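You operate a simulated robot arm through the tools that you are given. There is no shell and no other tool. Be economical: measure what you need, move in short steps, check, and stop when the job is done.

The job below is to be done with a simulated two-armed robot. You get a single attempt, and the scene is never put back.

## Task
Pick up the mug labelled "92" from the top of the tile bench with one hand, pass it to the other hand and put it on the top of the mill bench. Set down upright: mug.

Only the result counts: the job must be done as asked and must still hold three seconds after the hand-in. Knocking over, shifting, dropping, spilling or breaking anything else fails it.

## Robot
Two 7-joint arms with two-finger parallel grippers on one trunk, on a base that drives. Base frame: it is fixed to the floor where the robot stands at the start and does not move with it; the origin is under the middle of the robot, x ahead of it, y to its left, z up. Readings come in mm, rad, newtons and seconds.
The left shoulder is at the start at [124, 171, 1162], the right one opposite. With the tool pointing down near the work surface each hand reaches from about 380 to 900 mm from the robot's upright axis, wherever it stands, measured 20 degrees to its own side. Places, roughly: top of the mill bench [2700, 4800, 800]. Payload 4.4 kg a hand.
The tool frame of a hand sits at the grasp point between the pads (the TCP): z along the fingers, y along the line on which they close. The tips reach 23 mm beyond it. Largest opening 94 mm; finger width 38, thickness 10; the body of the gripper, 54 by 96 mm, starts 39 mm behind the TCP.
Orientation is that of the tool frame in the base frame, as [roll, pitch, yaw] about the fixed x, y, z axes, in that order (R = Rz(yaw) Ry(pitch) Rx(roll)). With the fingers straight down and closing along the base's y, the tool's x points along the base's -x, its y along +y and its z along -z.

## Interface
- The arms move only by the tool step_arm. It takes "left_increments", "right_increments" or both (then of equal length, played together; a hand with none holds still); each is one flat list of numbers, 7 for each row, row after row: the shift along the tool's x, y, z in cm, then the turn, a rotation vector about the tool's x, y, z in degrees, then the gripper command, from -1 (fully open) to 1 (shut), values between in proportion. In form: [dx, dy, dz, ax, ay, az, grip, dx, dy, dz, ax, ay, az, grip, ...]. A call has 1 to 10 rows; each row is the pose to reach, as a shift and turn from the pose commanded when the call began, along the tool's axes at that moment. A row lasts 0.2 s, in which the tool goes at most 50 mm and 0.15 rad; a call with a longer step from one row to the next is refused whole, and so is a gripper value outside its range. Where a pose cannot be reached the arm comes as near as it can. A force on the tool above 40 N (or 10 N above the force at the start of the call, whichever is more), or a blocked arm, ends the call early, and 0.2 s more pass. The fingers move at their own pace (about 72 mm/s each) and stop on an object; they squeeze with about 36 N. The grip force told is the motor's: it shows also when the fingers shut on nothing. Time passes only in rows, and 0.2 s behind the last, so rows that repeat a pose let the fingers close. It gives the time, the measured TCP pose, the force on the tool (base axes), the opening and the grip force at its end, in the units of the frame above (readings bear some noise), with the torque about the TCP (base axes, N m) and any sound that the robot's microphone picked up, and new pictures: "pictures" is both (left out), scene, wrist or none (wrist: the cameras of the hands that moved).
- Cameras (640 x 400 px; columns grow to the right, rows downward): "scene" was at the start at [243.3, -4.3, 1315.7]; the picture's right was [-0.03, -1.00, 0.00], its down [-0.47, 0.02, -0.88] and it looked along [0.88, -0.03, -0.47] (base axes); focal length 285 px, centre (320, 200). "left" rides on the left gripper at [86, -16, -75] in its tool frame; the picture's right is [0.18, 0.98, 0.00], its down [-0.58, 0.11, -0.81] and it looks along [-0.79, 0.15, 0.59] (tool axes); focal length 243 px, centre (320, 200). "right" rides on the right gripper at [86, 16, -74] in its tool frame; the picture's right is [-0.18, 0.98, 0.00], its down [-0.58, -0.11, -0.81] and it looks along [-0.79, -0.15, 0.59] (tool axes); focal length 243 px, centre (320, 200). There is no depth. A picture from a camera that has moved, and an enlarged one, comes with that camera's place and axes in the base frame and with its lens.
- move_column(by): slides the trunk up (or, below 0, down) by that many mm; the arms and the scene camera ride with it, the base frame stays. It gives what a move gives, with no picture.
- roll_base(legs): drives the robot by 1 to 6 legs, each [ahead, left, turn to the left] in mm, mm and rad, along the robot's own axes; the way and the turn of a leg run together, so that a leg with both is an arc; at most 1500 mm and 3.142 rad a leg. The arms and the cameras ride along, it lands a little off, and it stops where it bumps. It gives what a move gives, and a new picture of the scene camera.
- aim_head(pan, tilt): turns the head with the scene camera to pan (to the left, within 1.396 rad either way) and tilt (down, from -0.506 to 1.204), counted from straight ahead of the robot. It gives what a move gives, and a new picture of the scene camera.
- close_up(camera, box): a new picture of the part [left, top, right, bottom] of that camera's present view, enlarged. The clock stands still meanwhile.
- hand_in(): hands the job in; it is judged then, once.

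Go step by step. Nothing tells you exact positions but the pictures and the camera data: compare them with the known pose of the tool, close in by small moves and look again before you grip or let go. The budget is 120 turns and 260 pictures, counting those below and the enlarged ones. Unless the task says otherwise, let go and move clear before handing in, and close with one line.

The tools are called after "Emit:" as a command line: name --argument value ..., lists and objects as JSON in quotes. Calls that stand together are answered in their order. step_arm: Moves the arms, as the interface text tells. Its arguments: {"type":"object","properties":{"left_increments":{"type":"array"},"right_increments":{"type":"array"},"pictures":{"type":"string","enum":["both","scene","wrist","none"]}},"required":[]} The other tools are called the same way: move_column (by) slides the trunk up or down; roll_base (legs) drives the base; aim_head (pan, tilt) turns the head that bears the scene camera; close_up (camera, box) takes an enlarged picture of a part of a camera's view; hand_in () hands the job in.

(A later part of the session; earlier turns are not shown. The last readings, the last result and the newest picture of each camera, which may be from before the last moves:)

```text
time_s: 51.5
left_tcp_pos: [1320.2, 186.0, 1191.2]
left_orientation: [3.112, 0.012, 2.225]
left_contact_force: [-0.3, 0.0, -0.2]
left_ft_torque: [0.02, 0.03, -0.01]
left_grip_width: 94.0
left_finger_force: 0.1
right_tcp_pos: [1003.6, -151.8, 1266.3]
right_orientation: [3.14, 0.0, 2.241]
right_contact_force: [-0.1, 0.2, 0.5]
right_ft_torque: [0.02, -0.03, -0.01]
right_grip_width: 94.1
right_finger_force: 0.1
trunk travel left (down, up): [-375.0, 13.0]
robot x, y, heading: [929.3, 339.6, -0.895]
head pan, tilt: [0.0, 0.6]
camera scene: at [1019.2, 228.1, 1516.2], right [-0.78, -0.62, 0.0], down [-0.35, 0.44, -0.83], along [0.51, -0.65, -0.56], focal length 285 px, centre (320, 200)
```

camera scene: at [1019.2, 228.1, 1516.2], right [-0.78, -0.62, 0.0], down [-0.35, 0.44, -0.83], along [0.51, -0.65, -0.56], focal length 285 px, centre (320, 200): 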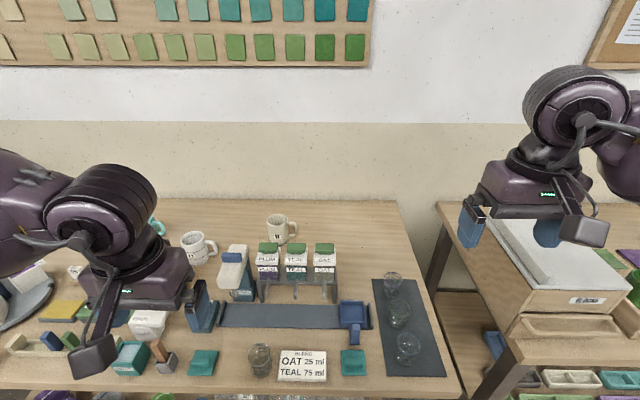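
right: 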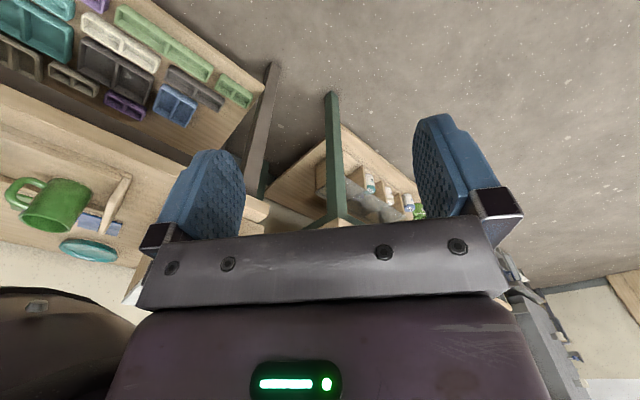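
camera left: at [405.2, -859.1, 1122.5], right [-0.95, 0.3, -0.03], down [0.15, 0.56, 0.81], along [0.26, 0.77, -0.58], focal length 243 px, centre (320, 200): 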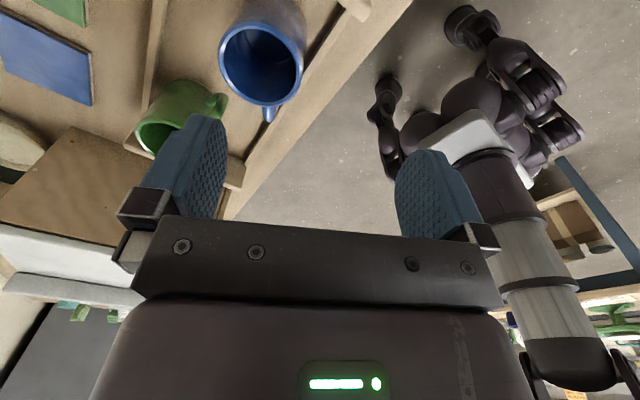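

Emit:
close_up --camera "scene" --box '[240, 205, 320, 255]'

```text
8.00 times, centred on (280, 230) of scene
camera zoom: at [1019.2, 228.1, 1516.2], right [-0.78, -0.62, 0.0], down [-0.35, 0.44, -0.83], along [0.51, -0.65, -0.56], focal length 2281 px, centre (640, -40)
```

zoom: 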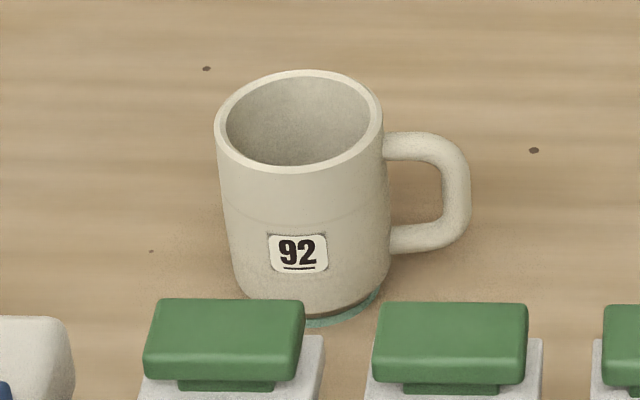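

The beige mug is "92": centre ≈ (1625, −289), rim z ≈ 896, diameter ≈ 74 mm, handle pointing to my right. Plan: left hand pinches the left rim wall from above, later the right hand takes the handle. I roll 90 mm nearer first.

Emit:
roll_base --legs '[[90, 0, 0]]'

Emit:
close_up --camera "scene" --box '[240, 200, 400, 300]'

```text
time_s: 52.6
left_tcp_pos: [1377.3, 114.0, 1190.5]
left_orientation: [3.112, 0.011, 2.224]
left_contact_force: [-0.4, 0.7, 0.1]
left_ft_torque: [-0.01, 0.0, 0.0]
left_grip_width: 94.1
left_finger_force: 0.1
right_tcp_pos: [1060.9, -223.6, 1267.6]
right_orientation: [3.141, 0.001, 2.242]
right_contact_force: [-0.5, -1.1, -0.3]
right_ft_torque: [0.03, 0.03, 0.0]
right_grip_width: 93.9
right_finger_force: 0.1
trunk travel left (down, up): [-375.0, 13.0]
robot x, y, heading: [982.2, 274.1, -0.897]
head pan, tilt: [0.0, 0.6]
camera scene: at [1075.5, 157.2, 1516.1], right [-0.78, -0.62, 0.0], down [-0.35, 0.44, -0.82], along [0.51, -0.65, -0.57], focal length 285 px, centre (320, 200)
```

scene: 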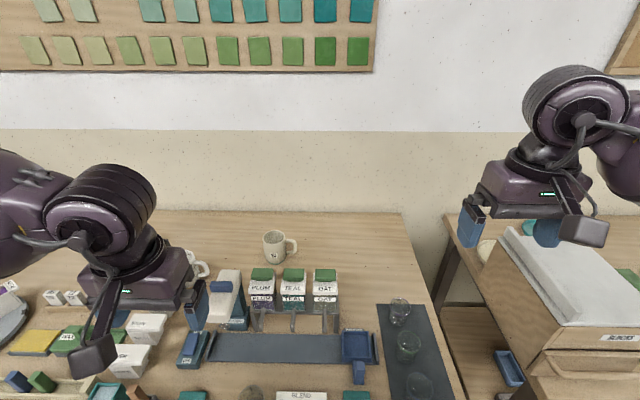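

```text
4.00 times, centred on (320, 250) of scene
camera zoom: at [1075.5, 157.2, 1516.1], right [-0.78, -0.62, 0.0], down [-0.35, 0.44, -0.82], along [0.51, -0.65, -0.57], focal length 1140 px, centre (320, 0)
```

zoom: 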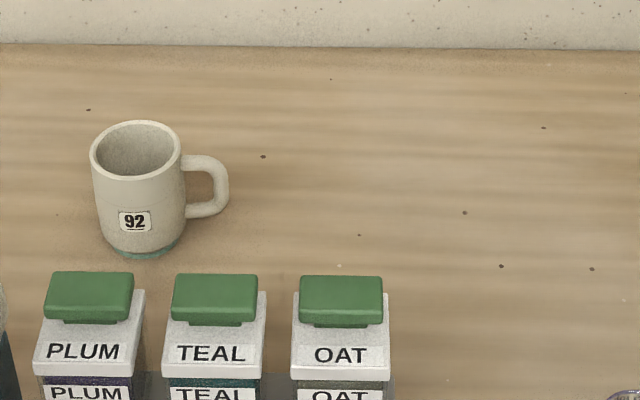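

The mug triangulates to (1625, −291), rim z ≈ 890–896. I bring the left hand above it, gripper half open.

Emit:
step_arm --left_increments '[-4, 0, 0, 0, 0, 0, -1, -8, 0, 0, 0.8, 0.3, -0.6, -0.5, -12, -0.4, 0, 1.7, 0.6, -1.2, 0, -16, -0.6, 1, 1.7, 0.6, -1.2, 0, -20, -0.8, 2, 1.7, 0.6, -1.2, 0, -24, -0.8, 3, 1.7, 0.6, -1.2, 0, -28, -1, 4, 1.7, 0.6, -1.2, 0, -32, -1.2, 5, 1.7, 0.6, -1.2, 0, -36, -1.4, 5, 1.7, 0.6, -1.2, 0, -40, -1.6, 5, 1.7, 0.6, -1.2, 0]' --pictures "both"

```text
time_s: 54.8
left_tcp_pos: [1608.7, -213.2, 1142.9]
left_orientation: [3.139, 0.002, 2.245]
left_contact_force: [0.4, 0.4, 0.2]
left_ft_torque: [0.03, 0.0, 0.01]
left_grip_width: 47.1
left_finger_force: 0.0
right_tcp_pos: [1058.9, -224.7, 1265.8]
right_orientation: [3.14, 0.0, 2.24]
right_contact_force: [0.1, -1.2, -0.9]
right_ft_torque: [0.07, -0.03, -0.03]
right_grip_width: 94.1
right_finger_force: 0.0
trunk travel left (down, up): [-375.0, 13.0]
robot x, y, heading: [983.8, 274.9, -0.897]
head pan, tilt: [0.0, 0.6]
camera scene: at [1074.0, 155.7, 1516.1], right [-0.78, -0.62, 0.0], down [-0.35, 0.44, -0.82], along [0.51, -0.65, -0.57], focal length 285 px, centre (320, 200)
camera left: at [1539.5, -156.2, 1217.3], right [0.65, 0.76, 0.0], down [0.45, -0.39, 0.81], along [0.61, -0.53, -0.59], focal length 243 px, centre (320, 200)
```

scene: 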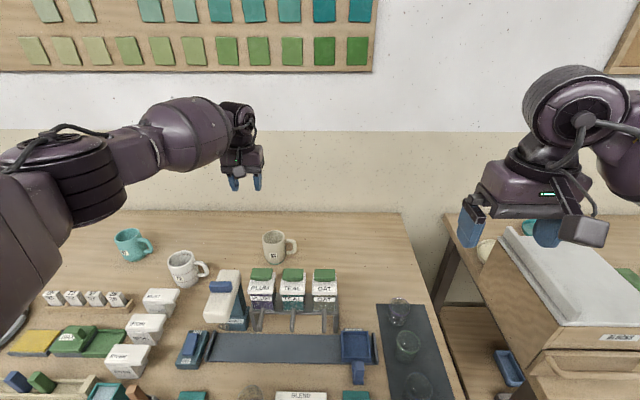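
left: 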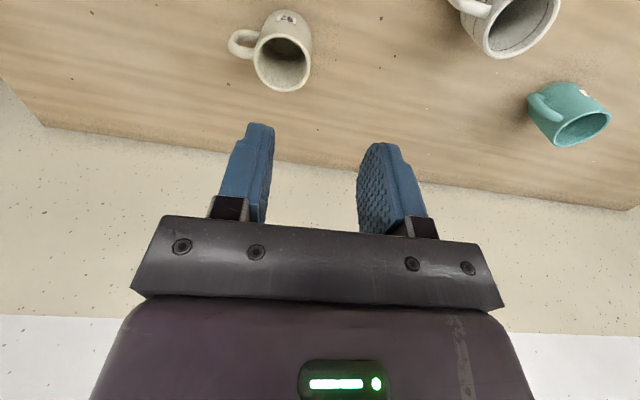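

The wrist camera agrees with the mug position. I now move over the left wall and down to a hover above the rim.

Emit:
step_arm --left_increments '[-3, 0, 0, 0, 0, 0, 0, -6.9, -0.2, 0, 0, 0, 0, 0, -6.9, -0.2, 4, 0, 0, 0, 0, -6.9, -0.2, 8, 0, 0, 0, 0, -6.9, -0.2, 12, 0, 0, 0, 0, -6.9, -0.2, 15.8, 0, 0, 0, 0]' --pictures "both"

Emit:
close_up --camera "scene" --box '[200, 190, 360, 290]'

```text
time_s: 56.2
left_tcp_pos: [1601.9, -211.0, 1018.1]
left_orientation: [3.131, 0.006, 2.263]
left_contact_force: [0.4, -0.2, 0.7]
left_ft_torque: [0.02, 0.02, -0.02]
left_grip_width: 47.0
left_finger_force: 0.0
left hand out of reach, approached as far as the arm can: row 1, 2, 3, 4, 5, 6
right_tcp_pos: [1059.5, -225.3, 1266.1]
right_orientation: [3.14, -0.001, 2.241]
right_contact_force: [-0.3, -0.6, 0.0]
right_ft_torque: [0.06, -0.01, 0.0]
right_grip_width: 94.2
right_finger_force: 0.1
trunk travel left (down, up): [-375.0, 13.0]
robot x, y, heading: [987.0, 273.1, -0.899]
head pan, tilt: [0.0, 0.6]
camera scene: at [1073.9, 155.7, 1516.1], right [-0.78, -0.62, 0.0], down [-0.35, 0.44, -0.82], along [0.51, -0.65, -0.57], focal length 285 px, centre (320, 200)
camera left: at [1531.4, -156.7, 1092.6], right [0.64, 0.77, 0.01], down [0.45, -0.38, 0.81], along [0.63, -0.51, -0.59], focal length 243 px, centre (320, 200)
```

scene: 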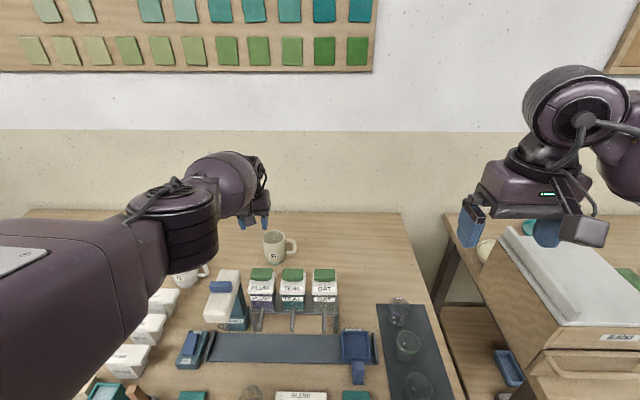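
left: 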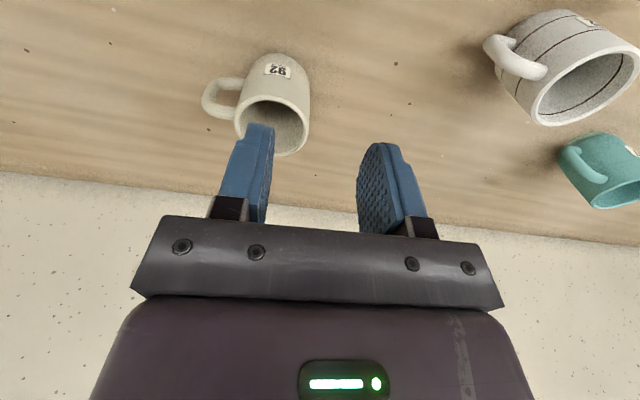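

```text
4.00 times, centred on (280, 240) of scene
camera zoom: at [1073.9, 155.7, 1516.1], right [-0.78, -0.62, 0.0], down [-0.35, 0.44, -0.82], along [0.51, -0.65, -0.57], focal length 1140 px, centre (480, 40)
```

zoom: 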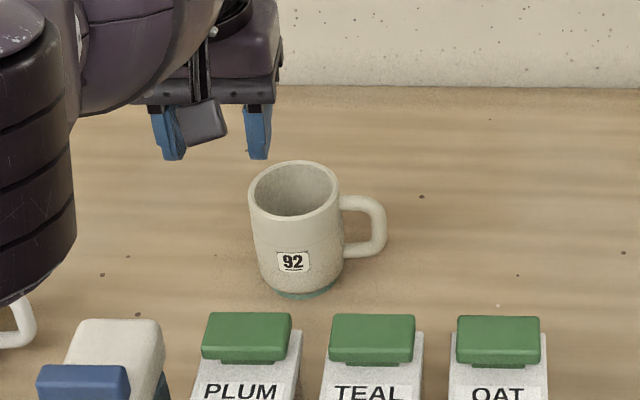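

The arm runs out of reach with the trunk so high. I'll lift and retract the hand, lower the trunk, and reach again.

Emit:
step_arm --left_increments '[1, 0, -4, 0, 0, 0, 0, 2, 0, -8, 0, 0, 0, 0, 3, 0, -12, 0, 0, 0, 0, 4, 0, -16, 0, 0, 0, 0]' --pictures "none"

Emit:
move_column --by -170

```text
time_s: 57.4
left_tcp_pos: [1634.9, -165.7, 1174.4]
left_orientation: [3.127, -0.002, 2.433]
left_contact_force: [-1.4, -0.9, 0.1]
left_ft_torque: [0.06, -0.06, 0.03]
left_grip_width: 47.4
left_finger_force: 0.0
left hand out of reach, approached as far as the arm can: row 1, 2, 3
right_tcp_pos: [1055.8, -227.8, 1265.2]
right_orientation: [3.139, -0.002, 2.241]
right_contact_force: [-1.1, -0.6, 0.1]
right_ft_torque: [0.06, 0.0, 0.0]
right_grip_width: 94.3
right_finger_force: 0.1
trunk travel left (down, up): [-375.0, 13.0]
robot x, y, heading: [984.2, 267.8, -0.901]
head pan, tilt: [0.0, 0.6]
stopped in row 4 (left hand): the arm was blocked; the commanded pose is now the measured one
```

```text
time_s: 59.3
left_tcp_pos: [1637.0, -160.0, 1005.8]
left_orientation: [3.13, 0.001, 2.435]
left_contact_force: [-1.3, 0.4, 0.2]
left_ft_torque: [-0.02, -0.02, -0.03]
left_grip_width: 46.8
left_finger_force: 0.1
right_tcp_pos: [1060.0, -221.7, 1099.5]
right_orientation: [-3.141, 0.002, 2.243]
right_contact_force: [-0.1, 1.0, 0.2]
right_ft_torque: [0.02, -0.04, 0.02]
right_grip_width: 93.9
right_finger_force: 0.0
trunk travel left (down, up): [-205.0, 183.0]
robot x, y, heading: [987.3, 275.3, -0.898]
head pan, tilt: [0.0, 0.6]
```

The arm reported blocked for a moment (probably fully stretched); let me check the scene.

Emit:
step_arm --left_increments '[0, 0, 0, 0, 0, 0, 0]' --pictures "both"

```text
time_s: 59.7
left_tcp_pos: [1637.4, -160.9, 1004.4]
left_orientation: [3.128, -0.003, 2.433]
left_contact_force: [0.4, -0.3, 0.3]
left_ft_torque: [0.04, -0.03, 0.01]
left_grip_width: 47.0
left_finger_force: 0.0
right_tcp_pos: [1059.8, -221.4, 1097.5]
right_orientation: [3.141, -0.001, 2.243]
right_contact_force: [0.7, -0.6, 0.2]
right_ft_torque: [0.02, 0.0, -0.01]
right_grip_width: 94.2
right_finger_force: 0.0
trunk travel left (down, up): [-205.0, 183.0]
robot x, y, heading: [987.8, 272.1, -0.899]
head pan, tilt: [0.0, 0.6]
camera scene: at [1117.6, 104.8, 1339.3], right [-0.78, -0.62, 0.0], down [-0.35, 0.44, -0.83], along [0.51, -0.65, -0.56], focal length 285 px, centre (320, 200)
camera left: at [1559.1, -118.9, 1078.9], right [0.5, 0.87, 0.01], down [0.51, -0.3, 0.81], along [0.7, -0.4, -0.59], focal length 243 px, centre (320, 200)
```

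scene: 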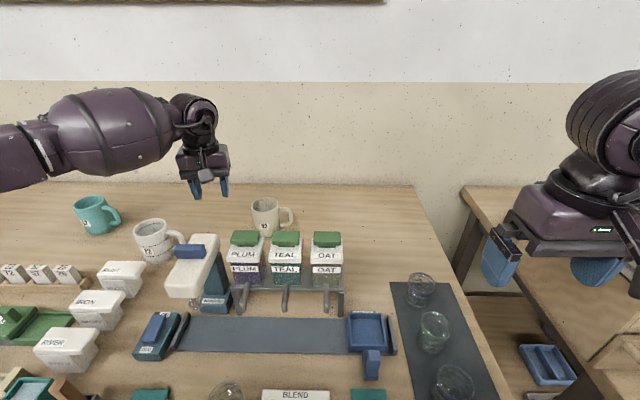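
left: 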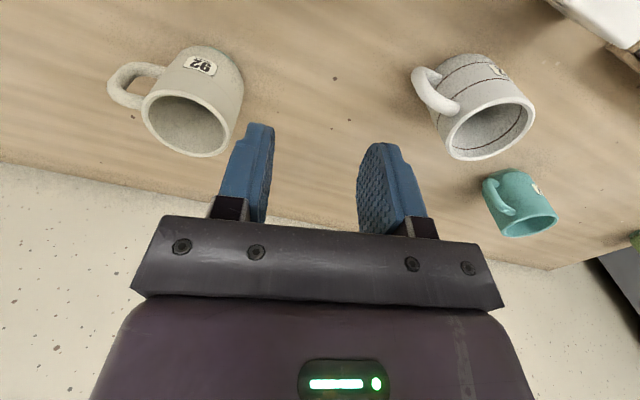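

All fine. With the trunk lower I step over the left wall of the mug again.

Emit:
step_arm --left_increments '[-2.4, -2.4, 0, 0, 0, 0, 0, -4.9, -4.9, 0, 0, 0, 0, 0, -7.4, -7.3, 0, 0.4, 0, 0, 0, -7.4, -7.3, 0, 0.8, 0, 0, 0]' --pictures "both"

```text
time_s: 60.7
left_tcp_pos: [1645.9, -264.8, 1003.1]
left_orientation: [-3.141, -0.001, 2.433]
left_contact_force: [0.8, 0.6, 0.5]
left_ft_torque: [-0.04, 0.03, 0.0]
left_grip_width: 47.0
left_finger_force: 0.1
right_tcp_pos: [1061.3, -221.9, 1098.2]
right_orientation: [-3.14, 0.001, 2.243]
right_contact_force: [-0.1, 0.1, 0.6]
right_ft_torque: [-0.03, 0.02, 0.02]
right_grip_width: 94.1
right_finger_force: 0.1
trunk travel left (down, up): [-205.0, 183.0]
robot x, y, heading: [985.9, 273.1, -0.897]
head pan, tilt: [0.0, 0.6]
camera scene: at [1118.5, 105.9, 1339.4], right [-0.78, -0.62, 0.0], down [-0.35, 0.44, -0.83], along [0.51, -0.65, -0.56], focal length 285 px, centre (320, 200)
camera left: at [1569.1, -222.4, 1077.9], right [0.5, 0.87, 0.0], down [0.51, -0.29, 0.81], along [0.7, -0.4, -0.59], focal length 243 px, centre (320, 200)
```

scene: 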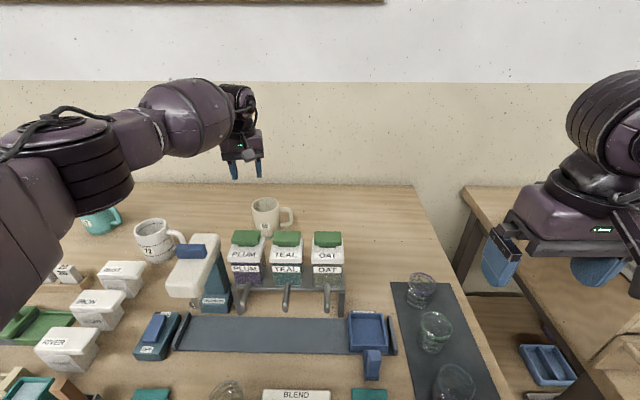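
left: 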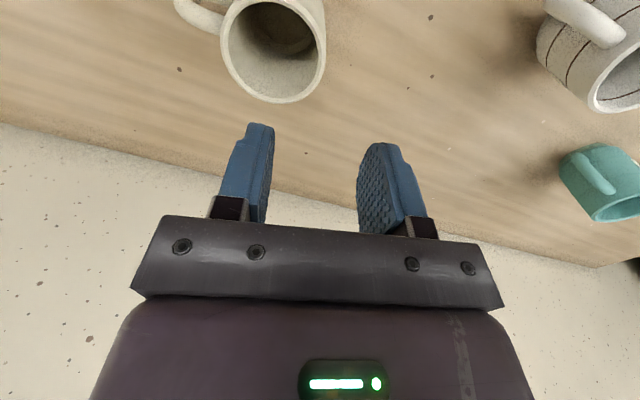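

Over the wall now; refined mug centre ≈ (1621, −288). I shift 4 mm and descend until the tips just enter the rim, then check.

Emit:
step_arm --left_increments '[0.4, 0, 3, 0, 0, 0, 0, 0.4, 0, 6, 0, 0, 0, 0, 0.4, 0, 8.5, 0, 0, 0, 0, 0.4, 0, 9.6, 0, 0, 0, 0]' --pictures "wrist"

Emit:
close_up --camera "scene" --box '[200, 160, 328, 240]'

```text
time_s: 61.7
left_tcp_pos: [1643.3, -264.1, 908.2]
left_orientation: [-3.14, -0.001, 2.431]
left_contact_force: [0.3, 0.1, 0.7]
left_ft_torque: [0.01, 0.03, 0.01]
left_grip_width: 47.1
left_finger_force: 0.1
right_tcp_pos: [1060.0, -222.7, 1097.3]
right_orientation: [-3.141, 0.0, 2.242]
right_contact_force: [-0.2, 0.4, -0.2]
right_ft_torque: [-0.01, -0.02, 0.01]
right_grip_width: 94.0
right_finger_force: 0.0
trunk travel left (down, up): [-205.0, 183.0]
robot x, y, heading: [984.6, 271.4, -0.895]
head pan, tilt: [0.0, 0.6]
camera left: at [1565.6, -219.8, 982.2], right [0.5, 0.87, 0.0], down [0.51, -0.3, 0.81], along [0.7, -0.4, -0.59], focal length 243 px, centre (320, 200)
```

left: 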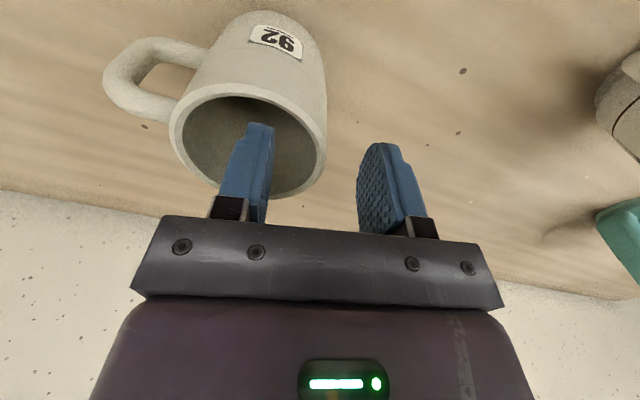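

```text
5.00 times, centred on (264, 200) of scene
camera zoom: at [1117.6, 104.7, 1339.3], right [-0.78, -0.62, 0.0], down [-0.35, 0.44, -0.83], along [0.51, -0.65, -0.56], focal length 1426 px, centre (600, 200)
```

zoom: 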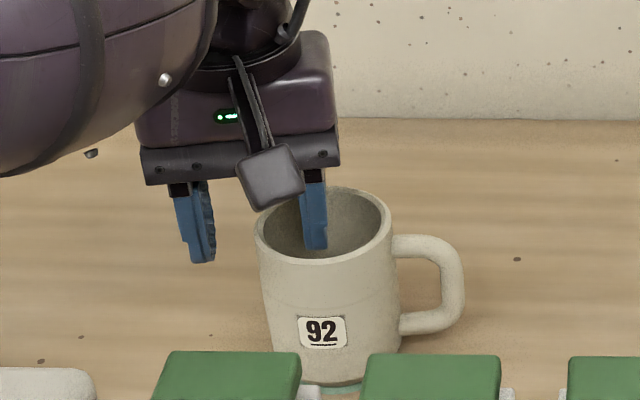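

The inner finger is in the mug and the outer is outside the left wall. I descend 20 mm more and close.

Emit:
step_arm --left_increments '[0, 0, 1, 0, 0, 0, 0, 0, 0, 2, 0, 0, 0, 0, 0, 0, 2, 0, 0, 0, 0.5, 0, 0, 2, 0, 0, 0, 1, 0, 0, 2, 0, 0, 0, 1, 0, 0, 2, 0, 0, 0, 1, 0, 0, 2, 0, 0, 0, 1]' --pictures "wrist"

```text
time_s: 63.3
left_tcp_pos: [1643.1, -262.1, 886.4]
left_orientation: [-3.14, -0.002, 2.432]
left_contact_force: [1.0, -0.4, -0.1]
left_ft_torque: [-0.04, -0.04, 0.03]
left_grip_width: 12.8
left_finger_force: 36.6
right_tcp_pos: [1059.8, -222.4, 1097.6]
right_orientation: [3.141, 0.0, 2.243]
right_contact_force: [0.2, -0.6, 0.8]
right_ft_torque: [0.03, -0.01, -0.03]
right_grip_width: 94.1
right_finger_force: 0.0
trunk travel left (down, up): [-205.0, 183.0]
robot x, y, heading: [983.3, 272.8, -0.9]
head pan, tilt: [0.0, 0.6]
camera left: at [1565.8, -218.8, 962.1], right [0.5, 0.87, 0.0], down [0.51, -0.3, 0.81], along [0.7, -0.4, -0.59], focal length 243 px, centre (320, 200)
```

left: 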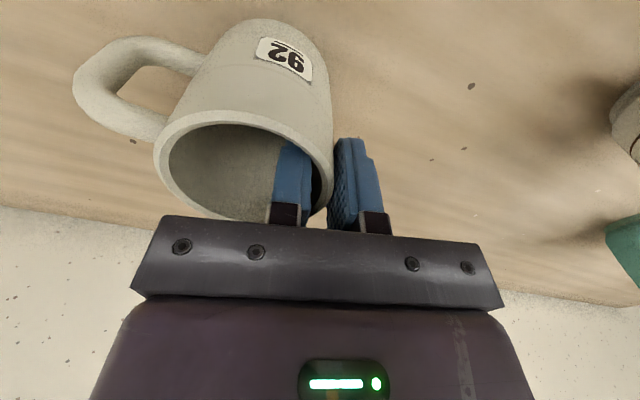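

Firm grip on the wall (36 N). I lift with the trunk, keeping the arm still.

Emit:
move_column --by 180

Emit:
aim_head --pan 0 --tilt 0.6

Emit:
close_up --camera "left" --box '[0, 0, 640, 400]'

```text
time_s: 65.3
left_tcp_pos: [1638.9, -259.7, 1213.3]
left_orientation: [-3.103, 0.186, 2.434]
left_contact_force: [0.8, 0.3, -2.4]
left_ft_torque: [0.15, -0.09, 0.0]
left_grip_width: 12.6
left_finger_force: 36.3
right_tcp_pos: [1059.7, -223.4, 1277.4]
right_orientation: [-3.142, -0.001, 2.243]
right_contact_force: [0.7, -0.1, 0.4]
right_ft_torque: [0.0, -0.01, 0.0]
right_grip_width: 94.0
right_finger_force: 0.1
trunk travel left (down, up): [-385.0, 3.0]
robot x, y, heading: [989.1, 274.4, -0.897]
head pan, tilt: [0.0, 0.6]
```

```text
time_s: 65.9
left_tcp_pos: [1639.7, -258.3, 1213.4]
left_orientation: [-3.105, 0.185, 2.435]
left_contact_force: [-0.2, 0.3, -3.1]
left_ft_torque: [0.13, -0.04, -0.01]
left_grip_width: 12.5
left_finger_force: 35.9
right_tcp_pos: [1059.8, -223.5, 1277.6]
right_orientation: [-3.14, 0.0, 2.244]
right_contact_force: [1.0, -0.6, 0.5]
right_ft_torque: [0.01, -0.03, 0.0]
right_grip_width: 94.2
right_finger_force: 0.0
trunk travel left (down, up): [-385.0, 3.0]
robot x, y, heading: [982.9, 272.5, -0.899]
head pan, tilt: [0.0, 0.6]
camera scene: at [1076.2, 156.9, 1525.6], right [-0.78, -0.62, 0.0], down [-0.35, 0.44, -0.82], along [0.51, -0.65, -0.57], focal length 285 px, centre (320, 200)
```

scene: 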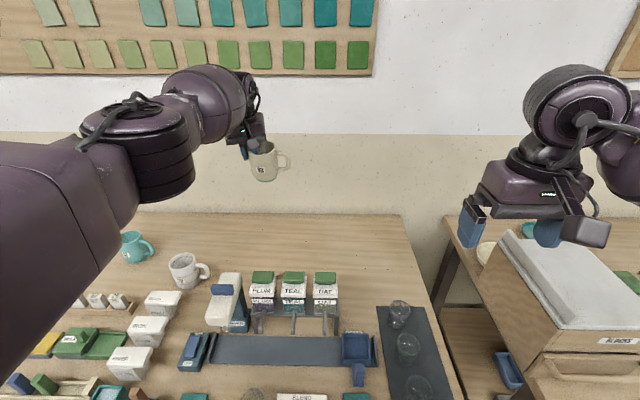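

```text
1.00 times, centred on (320, 200) of left (not enlarged: the box is as wide or as high as the picture)
camera zoom: at [1554.5, -205.8, 1271.0], right [0.5, 0.86, -0.07], down [0.41, -0.17, 0.89], along [0.76, -0.48, -0.44], focal length 243 px, centre (320, 200)
```

zoom: 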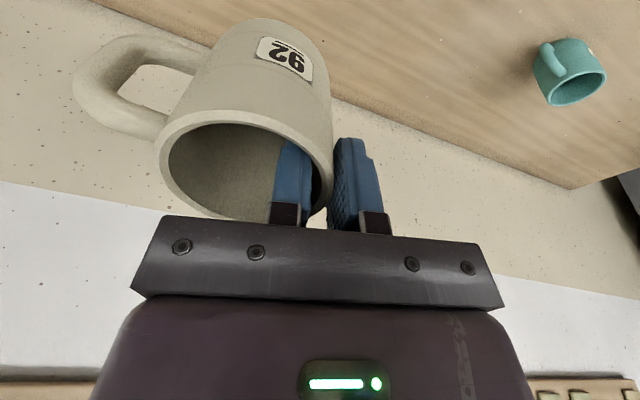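

The mug is lifted, held steady. I back off 550 mm from the bench.

Emit:
roll_base --legs '[[-600, 0, 0]]'

```text
time_s: 69.3
left_tcp_pos: [1269.6, 216.2, 1212.8]
left_orientation: [-3.104, 0.185, 2.449]
left_contact_force: [-0.5, 0.0, -3.2]
left_ft_torque: [0.1, -0.05, -0.01]
left_grip_width: 12.5
left_finger_force: 36.5
right_tcp_pos: [689.9, 245.2, 1277.4]
right_orientation: [3.141, 0.0, 2.257]
right_contact_force: [-0.1, 0.1, -0.3]
right_ft_torque: [0.01, -0.01, -0.01]
right_grip_width: 94.0
right_finger_force: 0.0
trunk travel left (down, up): [-385.0, 3.0]
robot x, y, heading: [608.4, 737.9, -0.884]
head pan, tilt: [0.0, 0.6]
camera scene: at [701.2, 625.7, 1525.7], right [-0.78, -0.63, 0.0], down [-0.36, 0.44, -0.83], along [0.52, -0.64, -0.56], focal length 285 px, centre (320, 200)
```

scene: 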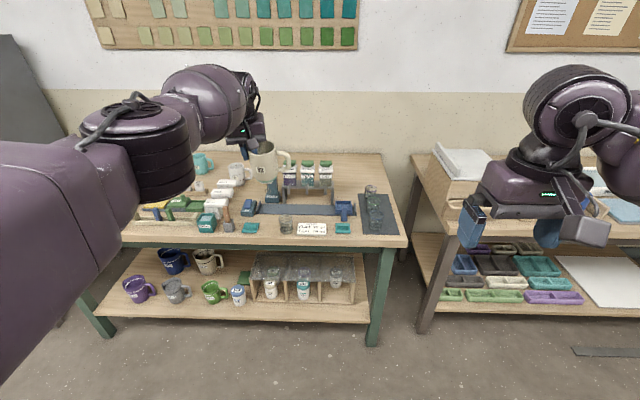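

I bring the mug in front of me, level it and turn its handle toward my right-rear so the right hand can take it.

Emit:
step_arm --left_increments '[3.5, 0, 0, -0.5, 1.2, 0, 1, 7, 0, 0, -1, 2.6, 3, 1, 10.5, 0, 0, -1, 4, 7, 1, 14, 0, 0, -1, 5.4, 11, 1, 17.5, 0, 0, -0.7, 6.8, 15, 1, 21, 0, 0, -0.4, 8.2, 19, 1, 24.5, 0, 0, 0, 9.6, 23, 1, 28, 0, 0, 0.4, 10.6, 27, 1, 31.4, 0, 0, 0.7, 10.6, 30, 1]' --pictures "both"

```text
time_s: 71.3
left_tcp_pos: [1065.2, 180.8, 1122.3]
left_orientation: [-3.119, -0.119, 1.923]
left_contact_force: [-15.8, -7.1, 4.9]
left_ft_torque: [0.22, -0.71, -0.07]
left_grip_width: 12.7
left_finger_force: 36.2
left hand out of reach, approached as far as the arm can: row 1, 2, 3, 4, 5, 6, 7, 8, 9
right_tcp_pos: [698.3, 247.3, 1277.0]
right_orientation: [-3.136, -0.004, 2.256]
right_contact_force: [2.4, 0.8, 0.4]
right_ft_torque: [-0.09, 0.23, -0.02]
right_grip_width: 94.1
right_finger_force: 0.0
trunk travel left (down, up): [-385.0, 3.0]
robot x, y, heading: [609.7, 742.9, -0.887]
head pan, tilt: [0.0, 0.6]
camera scene: at [710.8, 627.0, 1524.8], right [-0.77, -0.63, 0.01], down [-0.36, 0.44, -0.82], along [0.52, -0.64, -0.57], focal length 285 px, centre (320, 200)
camera left: at [1023.6, 247.4, 1207.9], right [0.86, 0.51, 0.0], down [0.35, -0.59, 0.73], along [0.38, -0.63, -0.68], focal length 243 px, centre (320, 200)
```

scene: 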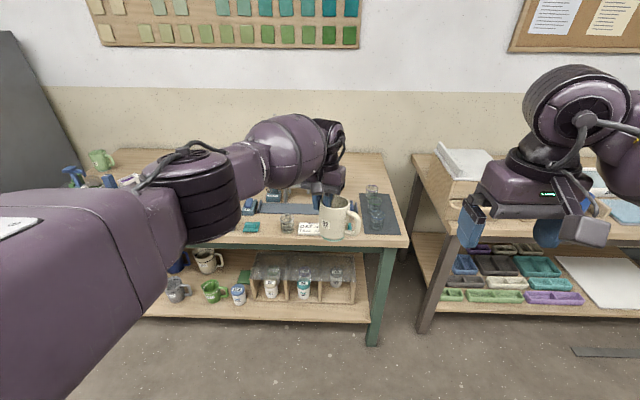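
left: 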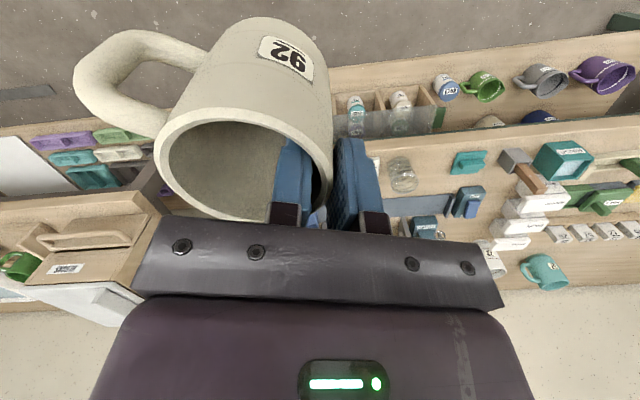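

Emit:
step_arm --left_increments '[0, 0, 0, 0, 0, 0, 1, 0, 0, 0, 0, 0, 0, 1]' --pictures "none"

```text
time_s: 71.9
left_tcp_pos: [1049.7, 178.8, 1126.8]
left_orientation: [-3.121, -0.112, 1.897]
left_contact_force: [-1.3, -0.2, -3.0]
left_ft_torque: [0.04, -0.12, 0.01]
left_grip_width: 12.2
left_finger_force: 35.5
right_tcp_pos: [690.3, 245.3, 1277.5]
right_orientation: [-3.14, 0.0, 2.257]
right_contact_force: [0.1, -0.1, 0.6]
right_ft_torque: [-0.01, -0.05, 0.0]
right_grip_width: 94.0
right_finger_force: 0.0
trunk travel left (down, up): [-385.0, 3.0]
robot x, y, heading: [606.4, 740.9, -0.883]
head pan, tilt: [0.0, 0.6]
```

It has settled; the force was only motion. I continue drawing the mug closer and left, levelling it.

Emit:
step_arm --left_increments '[2.4, 0.5, 0, -0.3, -1.6, 0, 1, 4.8, 1, 0, -0.6, -3.2, 0, 1, 7.2, 1.5, 0, -1.2, -4.8, 0, 1, 9.6, 2, 0, -1.2, -6.4, 0, 1, 12, 2.5, 0, -1.2, -6.4, 0, 1, 14.4, 3, 0, -1.2, -6.4, 0, 1, 16.8, 3.5, 0, -1.2, -6.4, 0, 1, 19, 4, 0, -1.2, -6.4, 0, 1, 21, 4.5, 0, -1.2, -6.4, 0, 1, 23, 5, 0, -1.2, -6.4, 0, 1]' --pictures "scene"

```text
time_s: 74.1
left_tcp_pos: [1024.0, 407.9, 1145.5]
left_orientation: [-3.139, 0.0, 1.9]
left_contact_force: [0.5, 0.6, -3.5]
left_ft_torque: [0.03, -0.12, -0.02]
left_grip_width: 12.3
left_finger_force: 36.3
right_tcp_pos: [689.6, 247.2, 1278.4]
right_orientation: [-3.141, 0.0, 2.254]
right_contact_force: [-0.4, -0.2, -0.6]
right_ft_torque: [-0.03, 0.0, 0.04]
right_grip_width: 94.1
right_finger_force: 0.0
trunk travel left (down, up): [-385.0, 3.0]
robot x, y, heading: [606.1, 742.8, -0.886]
head pan, tilt: [0.0, 0.6]
camera scene: at [701.5, 626.4, 1525.7], right [-0.77, -0.63, 0.0], down [-0.36, 0.44, -0.83], along [0.52, -0.64, -0.56], focal length 285 px, centre (320, 200)
```

scene: 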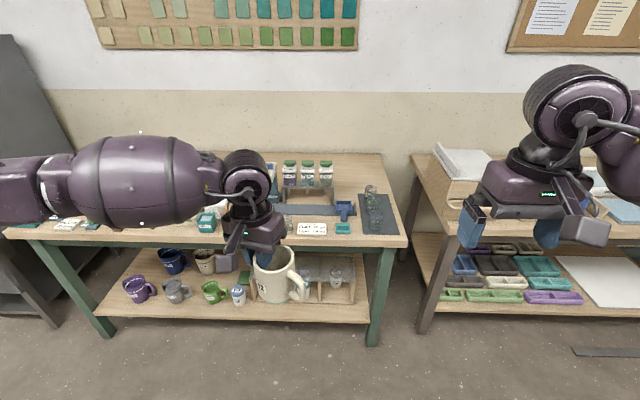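

Mug is level at hand height, handle pointing to my right-rear. I measure the handle in the left wrist view.

Emit:
close_up --camera "left" --box '[50, 0, 370, 200]'

Emit:
close_up --camera "scene" --box '[200, 200, 360, 300]'

```text
2.00 times, centred on (210, 100) of left
camera zoom: at [980.3, 484.2, 1220.3], right [0.87, 0.49, 0.0], down [0.29, -0.51, 0.81], along [0.4, -0.7, -0.59], focal length 485 px, centre (540, 400)
```

zoom: 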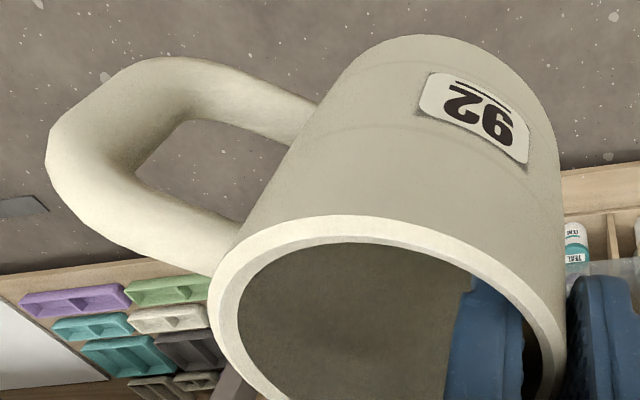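

```text
4.00 times, centred on (280, 250) of scene
camera zoom: at [701.5, 626.4, 1525.7], right [-0.77, -0.63, 0.0], down [-0.36, 0.44, -0.83], along [0.52, -0.64, -0.56], focal length 1140 px, centre (480, 0)
```

zoom: 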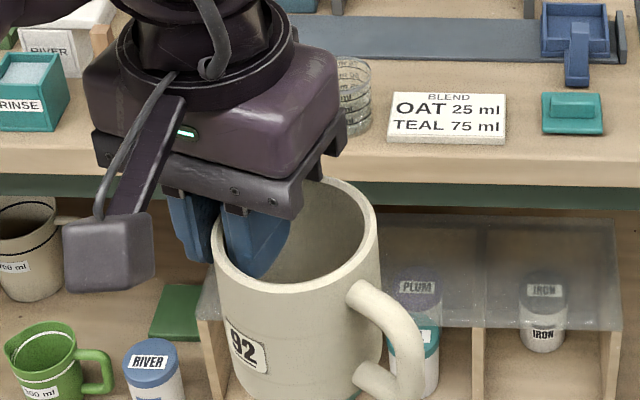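

Handle points 11° off the tool's −y; its bar is about 65 mm from the mug axis, mid-height ≈ 1108. I bring the right hand to a hover above the handle, turned to straddle it and leaning 15° outward.

Emit:
step_arm --right_increments '[-0.2, 2.3, 0.1, -0.77, -1.37, -5.85, -1, -0.4, 4.7, 0.2, -1.54, -2.74, -11.7, -1, -0.6, 7.1, 0.3, -2.31, -4.11, -17.55, -1, -0.8, 9.4, 0.4, -3.08, -5.48, -23.4, -1, -1, 11.8, 0.5, -3.85, -6.85, -29.25, -1, -1.2, 14.2, 0.6, -4.62, -8.22, -35.1, -1, -1.4, 16.5, 0.7, -5.39, -9.59, -40.95, -1, -1.6, 18.9, 0.8, -6.16, -10.96, -46.8, -1, -1.8, 21.3, 0.9, -6.93, -12.33, -52.65, -1, -1.9, 23.6, 1, -7.7, -13.7, -58.5, -1]' --pictures "both"

```text
time_s: 76.3
left_tcp_pos: [1025.6, 407.4, 1145.7]
left_orientation: [-3.14, -0.001, 1.899]
left_contact_force: [0.7, 0.4, -3.0]
left_ft_torque: [0.05, -0.12, -0.01]
left_grip_width: 12.4
left_finger_force: 36.3
right_tcp_pos: [885.5, 379.9, 1266.3]
right_orientation: [-3.139, 0.26, -2.999]
right_contact_force: [-0.8, 0.2, -0.3]
right_ft_torque: [0.0, 0.04, 0.0]
right_grip_width: 94.1
right_finger_force: 0.1
trunk travel left (down, up): [-385.0, 3.0]
robot x, y, heading: [608.7, 741.1, -0.887]
head pan, tilt: [0.0, 0.6]
camera scene: at [702.0, 625.9, 1525.6], right [-0.77, -0.63, 0.0], down [-0.36, 0.44, -0.82], along [0.52, -0.64, -0.57], focal length 285 px, centre (320, 200)
camera right: at [780.8, 383.7, 1316.7], right [0.04, 1.0, 0.05], down [0.36, -0.06, 0.93], along [0.93, -0.02, -0.37], focal length 243 px, centre (320, 200)
```

scene: 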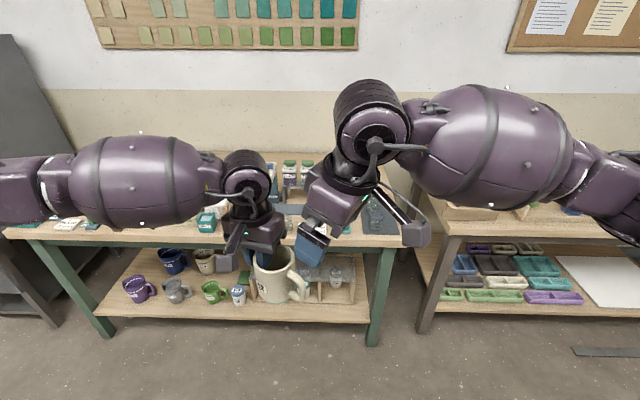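
right: 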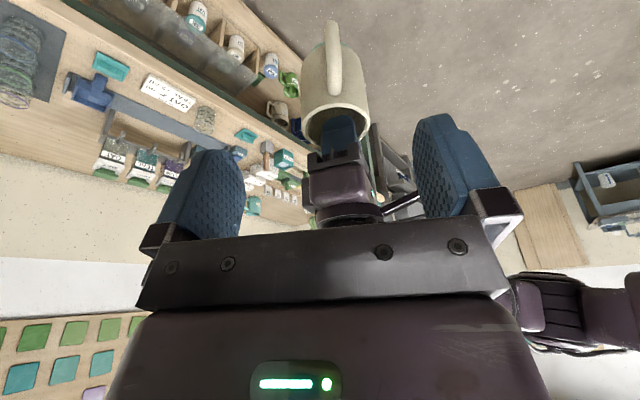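

Hover pose is exact. I zoom in to check alignment of handle and mug.

Emit:
close_up --camera "right" --box '[240, 0, 432, 120]'

Emit:
close_up --camera "scene" --box '[220, 210, 364, 300]'

```text
3.33 times, centred on (336, 60) of right
camera zoom: at [780.8, 383.7, 1316.7], right [0.04, 1.0, 0.05], down [0.36, -0.06, 0.93], along [0.93, -0.02, -0.37], focal length 809 px, centre (267, 667)
```

zoom: 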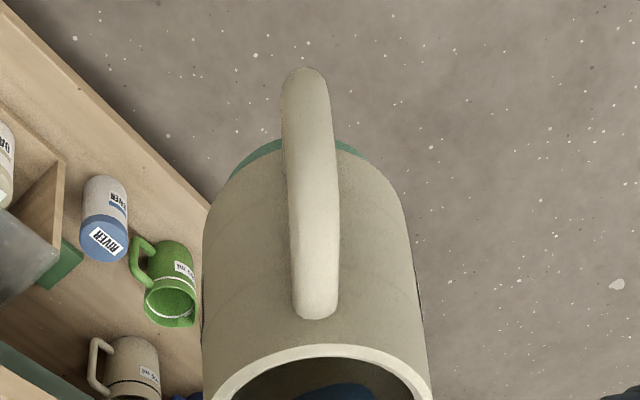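

```text
4.44 times, centred on (292, 255) of scene
camera zoom: at [702.0, 625.9, 1525.6], right [-0.77, -0.63, 0.0], down [-0.36, 0.44, -0.82], along [0.52, -0.64, -0.57], focal length 1267 px, centre (444, -44)
```

zoom: 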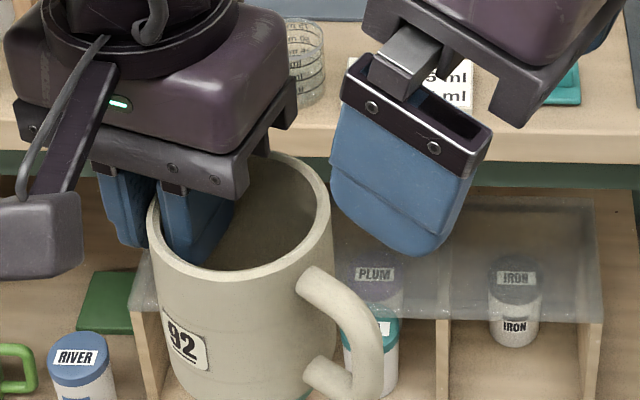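

The handle sits about 9 mm toward the tool's +y and ~6° skewed; the radial and height match. I correct that and descend partway.

Emit:
step_arm --right_increments '[0, 0.95, 0, 0, 0, 6, -1, 0, 0.95, 3, 0, 0, 6, -1, 0, 0.95, 6, 0, 0, 6, -1, 0, 0.95, 9, 0, 0, 6, -1, 0, 0.95, 11, 0, 0, 6, -1]' --pictures "both"

Emit:
close_up --camera "scene" --box '[220, 210, 364, 300]'

```text
time_s: 77.5
left_tcp_pos: [1024.7, 406.8, 1146.0]
left_orientation: [-3.139, 0.0, 1.898]
left_contact_force: [-0.3, -0.6, -2.9]
left_ft_torque: [0.03, -0.12, 0.01]
left_grip_width: 12.5
left_finger_force: 36.1
right_tcp_pos: [913.1, 394.1, 1159.3]
right_orientation: [3.115, 0.262, -3.108]
right_contact_force: [-0.8, -0.4, 0.8]
right_ft_torque: [0.01, -0.01, 0.06]
right_grip_width: 94.4
right_finger_force: 0.0
trunk travel left (down, up): [-385.0, 3.0]
robot x, y, heading: [608.0, 738.4, -0.883]
head pan, tilt: [0.0, 0.6]
camera scene: at [701.4, 625.5, 1525.6], right [-0.78, -0.63, 0.0], down [-0.36, 0.44, -0.82], along [0.52, -0.64, -0.57], focal length 285 px, centre (320, 200)
camera right: at [808.7, 406.8, 1209.8], right [0.14, 0.99, 0.07], down [0.36, -0.12, 0.93], along [0.92, -0.1, -0.37], focal length 243 px, centre (320, 200)
```

scene: 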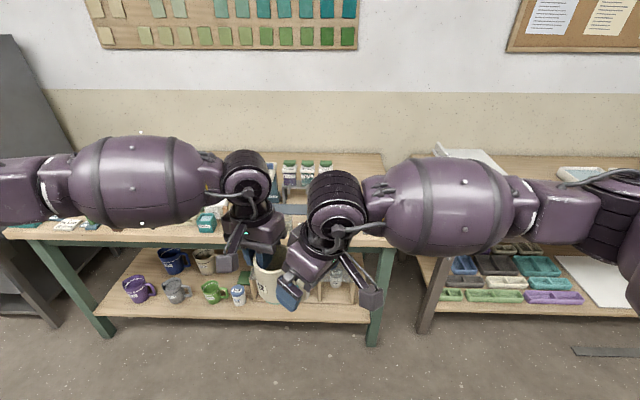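
right: 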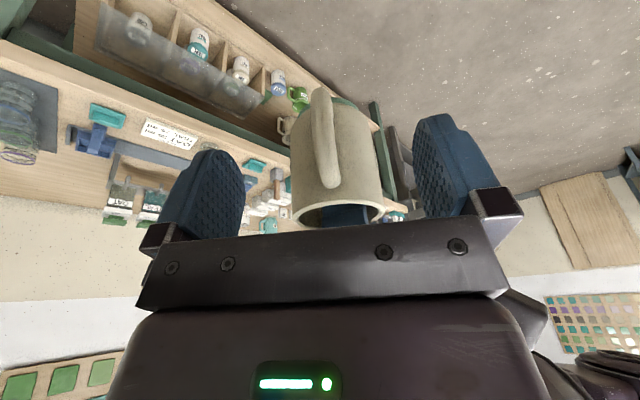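

```text
4.44 times, centred on (292, 255) of scene
camera zoom: at [701.4, 625.5, 1525.6], right [-0.78, -0.63, 0.0], down [-0.36, 0.44, -0.82], along [0.52, -0.64, -0.57], focal length 1267 px, centre (444, -44)
```

zoom: 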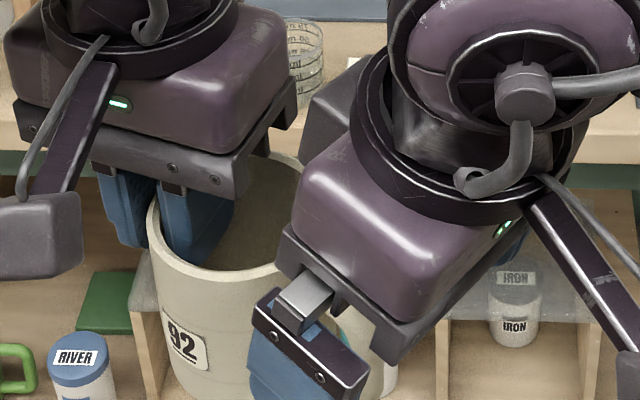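

The handle is now centred between the right fingers and aligned. I descend the rest of the way.

Emit:
step_arm --right_increments '[0, 0, 1.5, 0, 0, 0, -1, 0, 0, 3, 0, 0, 0, -1, 0, 0, 4.6, 0, 0, 0, -1]' --pictures "both"

Emit:
close_up --camera "scene" --box '[220, 210, 364, 300]'

```text
time_s: 78.3
left_tcp_pos: [1025.8, 407.9, 1145.3]
left_orientation: [-3.137, 0.0, 1.9]
left_contact_force: [-1.5, -0.2, -2.5]
left_ft_torque: [0.03, -0.08, 0.0]
left_grip_width: 12.3
left_finger_force: 36.2
right_tcp_pos: [923.6, 394.4, 1116.9]
right_orientation: [3.114, 0.261, -3.107]
right_contact_force: [0.4, 0.4, 0.9]
right_ft_torque: [0.0, -0.04, -0.01]
right_grip_width: 93.6
right_finger_force: 0.1
trunk travel left (down, up): [-385.0, 3.0]
robot x, y, heading: [610.8, 741.8, -0.889]
head pan, tilt: [0.0, 0.6]
camera scene: at [701.6, 625.4, 1525.6], right [-0.78, -0.63, 0.0], down [-0.36, 0.44, -0.82], along [0.52, -0.64, -0.57], focal length 285 px, centre (320, 200)
camera right: at [820.4, 406.9, 1167.6], right [0.14, 0.99, 0.07], down [0.36, -0.12, 0.93], along [0.92, -0.1, -0.37], focal length 243 px, centre (320, 200)
```

scene: 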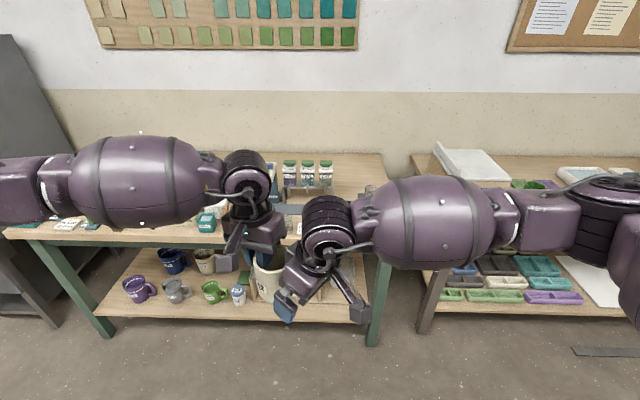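
right: 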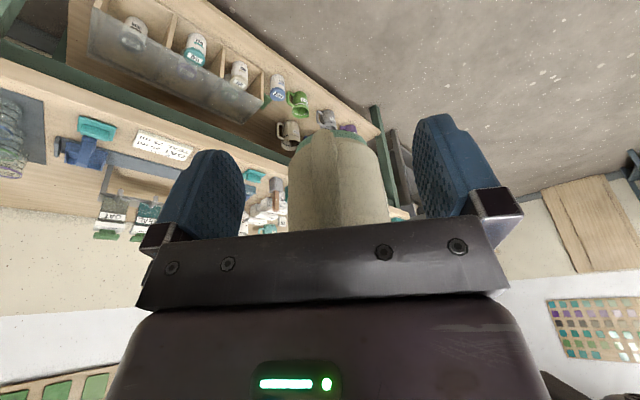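

```text
4.44 times, centred on (292, 255) of scene
camera zoom: at [701.6, 625.4, 1525.6], right [-0.78, -0.63, 0.0], down [-0.36, 0.44, -0.82], along [0.52, -0.64, -0.57], focal length 1267 px, centre (444, -44)
```

zoom: 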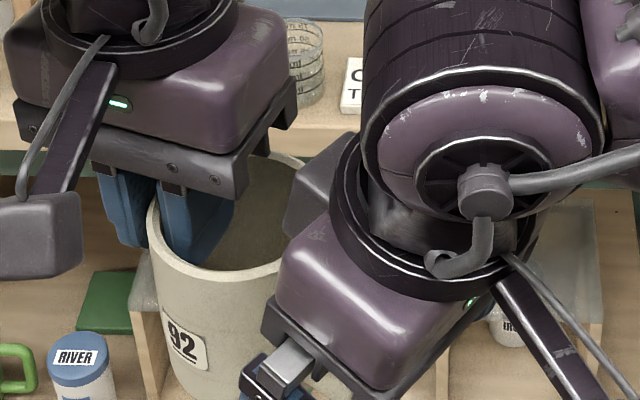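

The handle lies between the right pads. I close the right gripper.

Emit:
step_arm --right_increments '[0, 0, 0, 0, 0, 0, 0, 0, 0, 0, 0, 0, 0, 0.5, 0, 0, 0, 0, 0, 0, 1, 0, 0, 0, 0, 0, 0, 1, 0, 0, 0, 0, 0, 0, 1]' --pictures "wrist"

Emit:
close_up --camera "scene" --box '[220, 210, 364, 300]'

```text
time_s: 79.5
left_tcp_pos: [1024.8, 406.5, 1145.0]
left_orientation: [-3.141, 0.001, 1.901]
left_contact_force: [-0.1, -9.5, -3.5]
left_ft_torque: [0.85, 0.23, 0.72]
left_grip_width: 12.5
left_finger_force: 36.3
right_tcp_pos: [923.6, 395.8, 1117.4]
right_orientation: [3.114, 0.261, -3.108]
right_contact_force: [1.0, 9.8, 0.4]
right_ft_torque: [-1.07, -0.3, 0.31]
right_grip_width: 12.9
right_finger_force: 36.2
trunk travel left (down, up): [-385.0, 3.0]
robot x, y, heading: [606.6, 737.7, -0.889]
head pan, tilt: [0.0, 0.6]
camera right: at [820.1, 407.3, 1167.9], right [0.14, 0.99, 0.07], down [0.36, -0.12, 0.93], along [0.92, -0.1, -0.37], focal length 243 px, centre (320, 200)
```

right: 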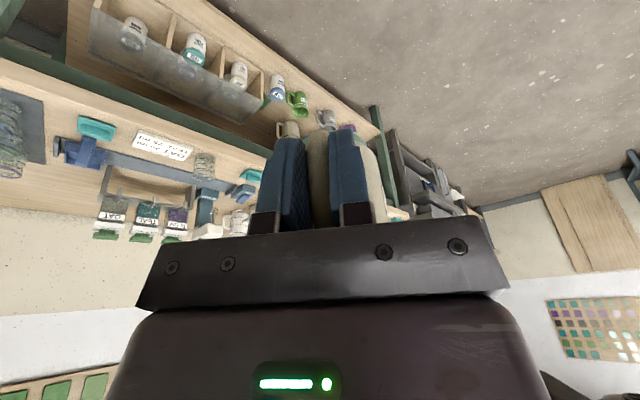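

```text
4.44 times, centred on (292, 255) of scene
camera zoom: at [701.3, 625.5, 1525.6], right [-0.78, -0.63, 0.0], down [-0.36, 0.44, -0.82], along [0.52, -0.64, -0.57], focal length 1267 px, centre (444, -44)
```

zoom: 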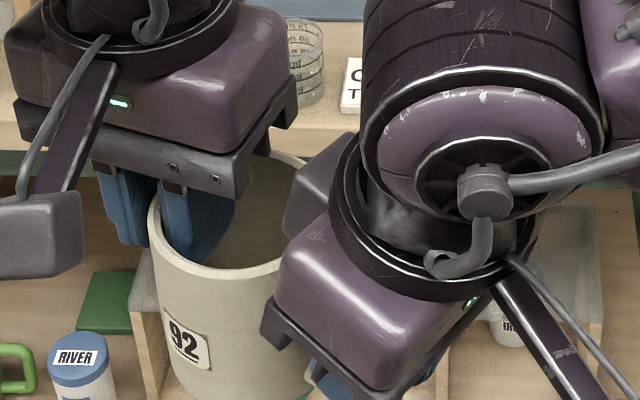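

Grip taken with a ~10 N side strain; I relax it by easing the right hand 3 mm along the push.

Emit:
step_arm --right_increments '[0, 0.3, 0, 0, 0, 0, 1, 0, 0.3, 0, 0, 0, 0, 1]' --pictures "none"

```text
time_s: 80.1
left_tcp_pos: [1024.7, 406.9, 1145.7]
left_orientation: [-3.141, -0.002, 1.898]
left_contact_force: [1.1, -2.3, -4.3]
left_ft_torque: [0.78, 0.03, 0.32]
left_grip_width: 12.7
left_finger_force: 36.8
right_tcp_pos: [922.7, 396.4, 1117.4]
right_orientation: [3.115, 0.259, -3.111]
right_contact_force: [-1.3, 2.6, 1.0]
right_ft_torque: [-0.78, -0.27, -0.08]
right_grip_width: 12.7
right_finger_force: 36.3
trunk travel left (down, up): [-385.0, 3.0]
robot x, y, heading: [609.4, 741.5, -0.883]
head pan, tilt: [0.0, 0.6]
```

A residual twist remains from the tool's 1.6° roll; I take it out.

Emit:
step_arm --right_increments '[0, 0.35, 0, 0.8, 0, 0, 1, 0, 0.35, 0, 1.6, 0, 0, 1]' --pictures "none"

```text
time_s: 80.7
left_tcp_pos: [1023.7, 408.3, 1143.6]
left_orientation: [3.141, -0.001, 1.9]
left_contact_force: [2.8, 14.3, -4.1]
left_ft_torque: [-0.57, -0.29, -0.98]
left_grip_width: 12.9
left_finger_force: 36.2
right_tcp_pos: [923.8, 400.3, 1115.8]
right_orientation: [-3.14, 0.26, -3.111]
right_contact_force: [-2.4, -15.1, 1.1]
right_ft_torque: [1.05, 0.0, -0.54]
right_grip_width: 13.1
right_finger_force: 35.8
trunk travel left (down, up): [-385.0, 3.0]
robot x, y, heading: [605.9, 739.8, -0.884]
head pan, tilt: [0.0, 0.6]
```

Emit:
step_arm --right_increments '[0, -0.28, 0, -0.2, 0, 0, 1, 0, -0.28, 0, -0.4, 0, 0, 1]' --pictures "none"

```text
time_s: 81.3
left_tcp_pos: [1026.0, 407.3, 1145.9]
left_orientation: [-3.14, 0.001, 1.901]
left_contact_force: [5.9, 9.2, -7.8]
left_ft_torque: [0.21, -0.15, -0.75]
left_grip_width: 12.8
left_finger_force: 36.2
right_tcp_pos: [923.5, 398.5, 1117.6]
right_orientation: [3.136, 0.261, -3.109]
right_contact_force: [-6.0, -9.5, 5.8]
right_ft_torque: [0.07, -0.63, -0.13]
right_grip_width: 12.9
right_finger_force: 35.9
trunk travel left (down, up): [-385.0, 3.0]
robot x, y, heading: [608.3, 742.3, -0.891]
head pan, tilt: [0.0, 0.6]
```

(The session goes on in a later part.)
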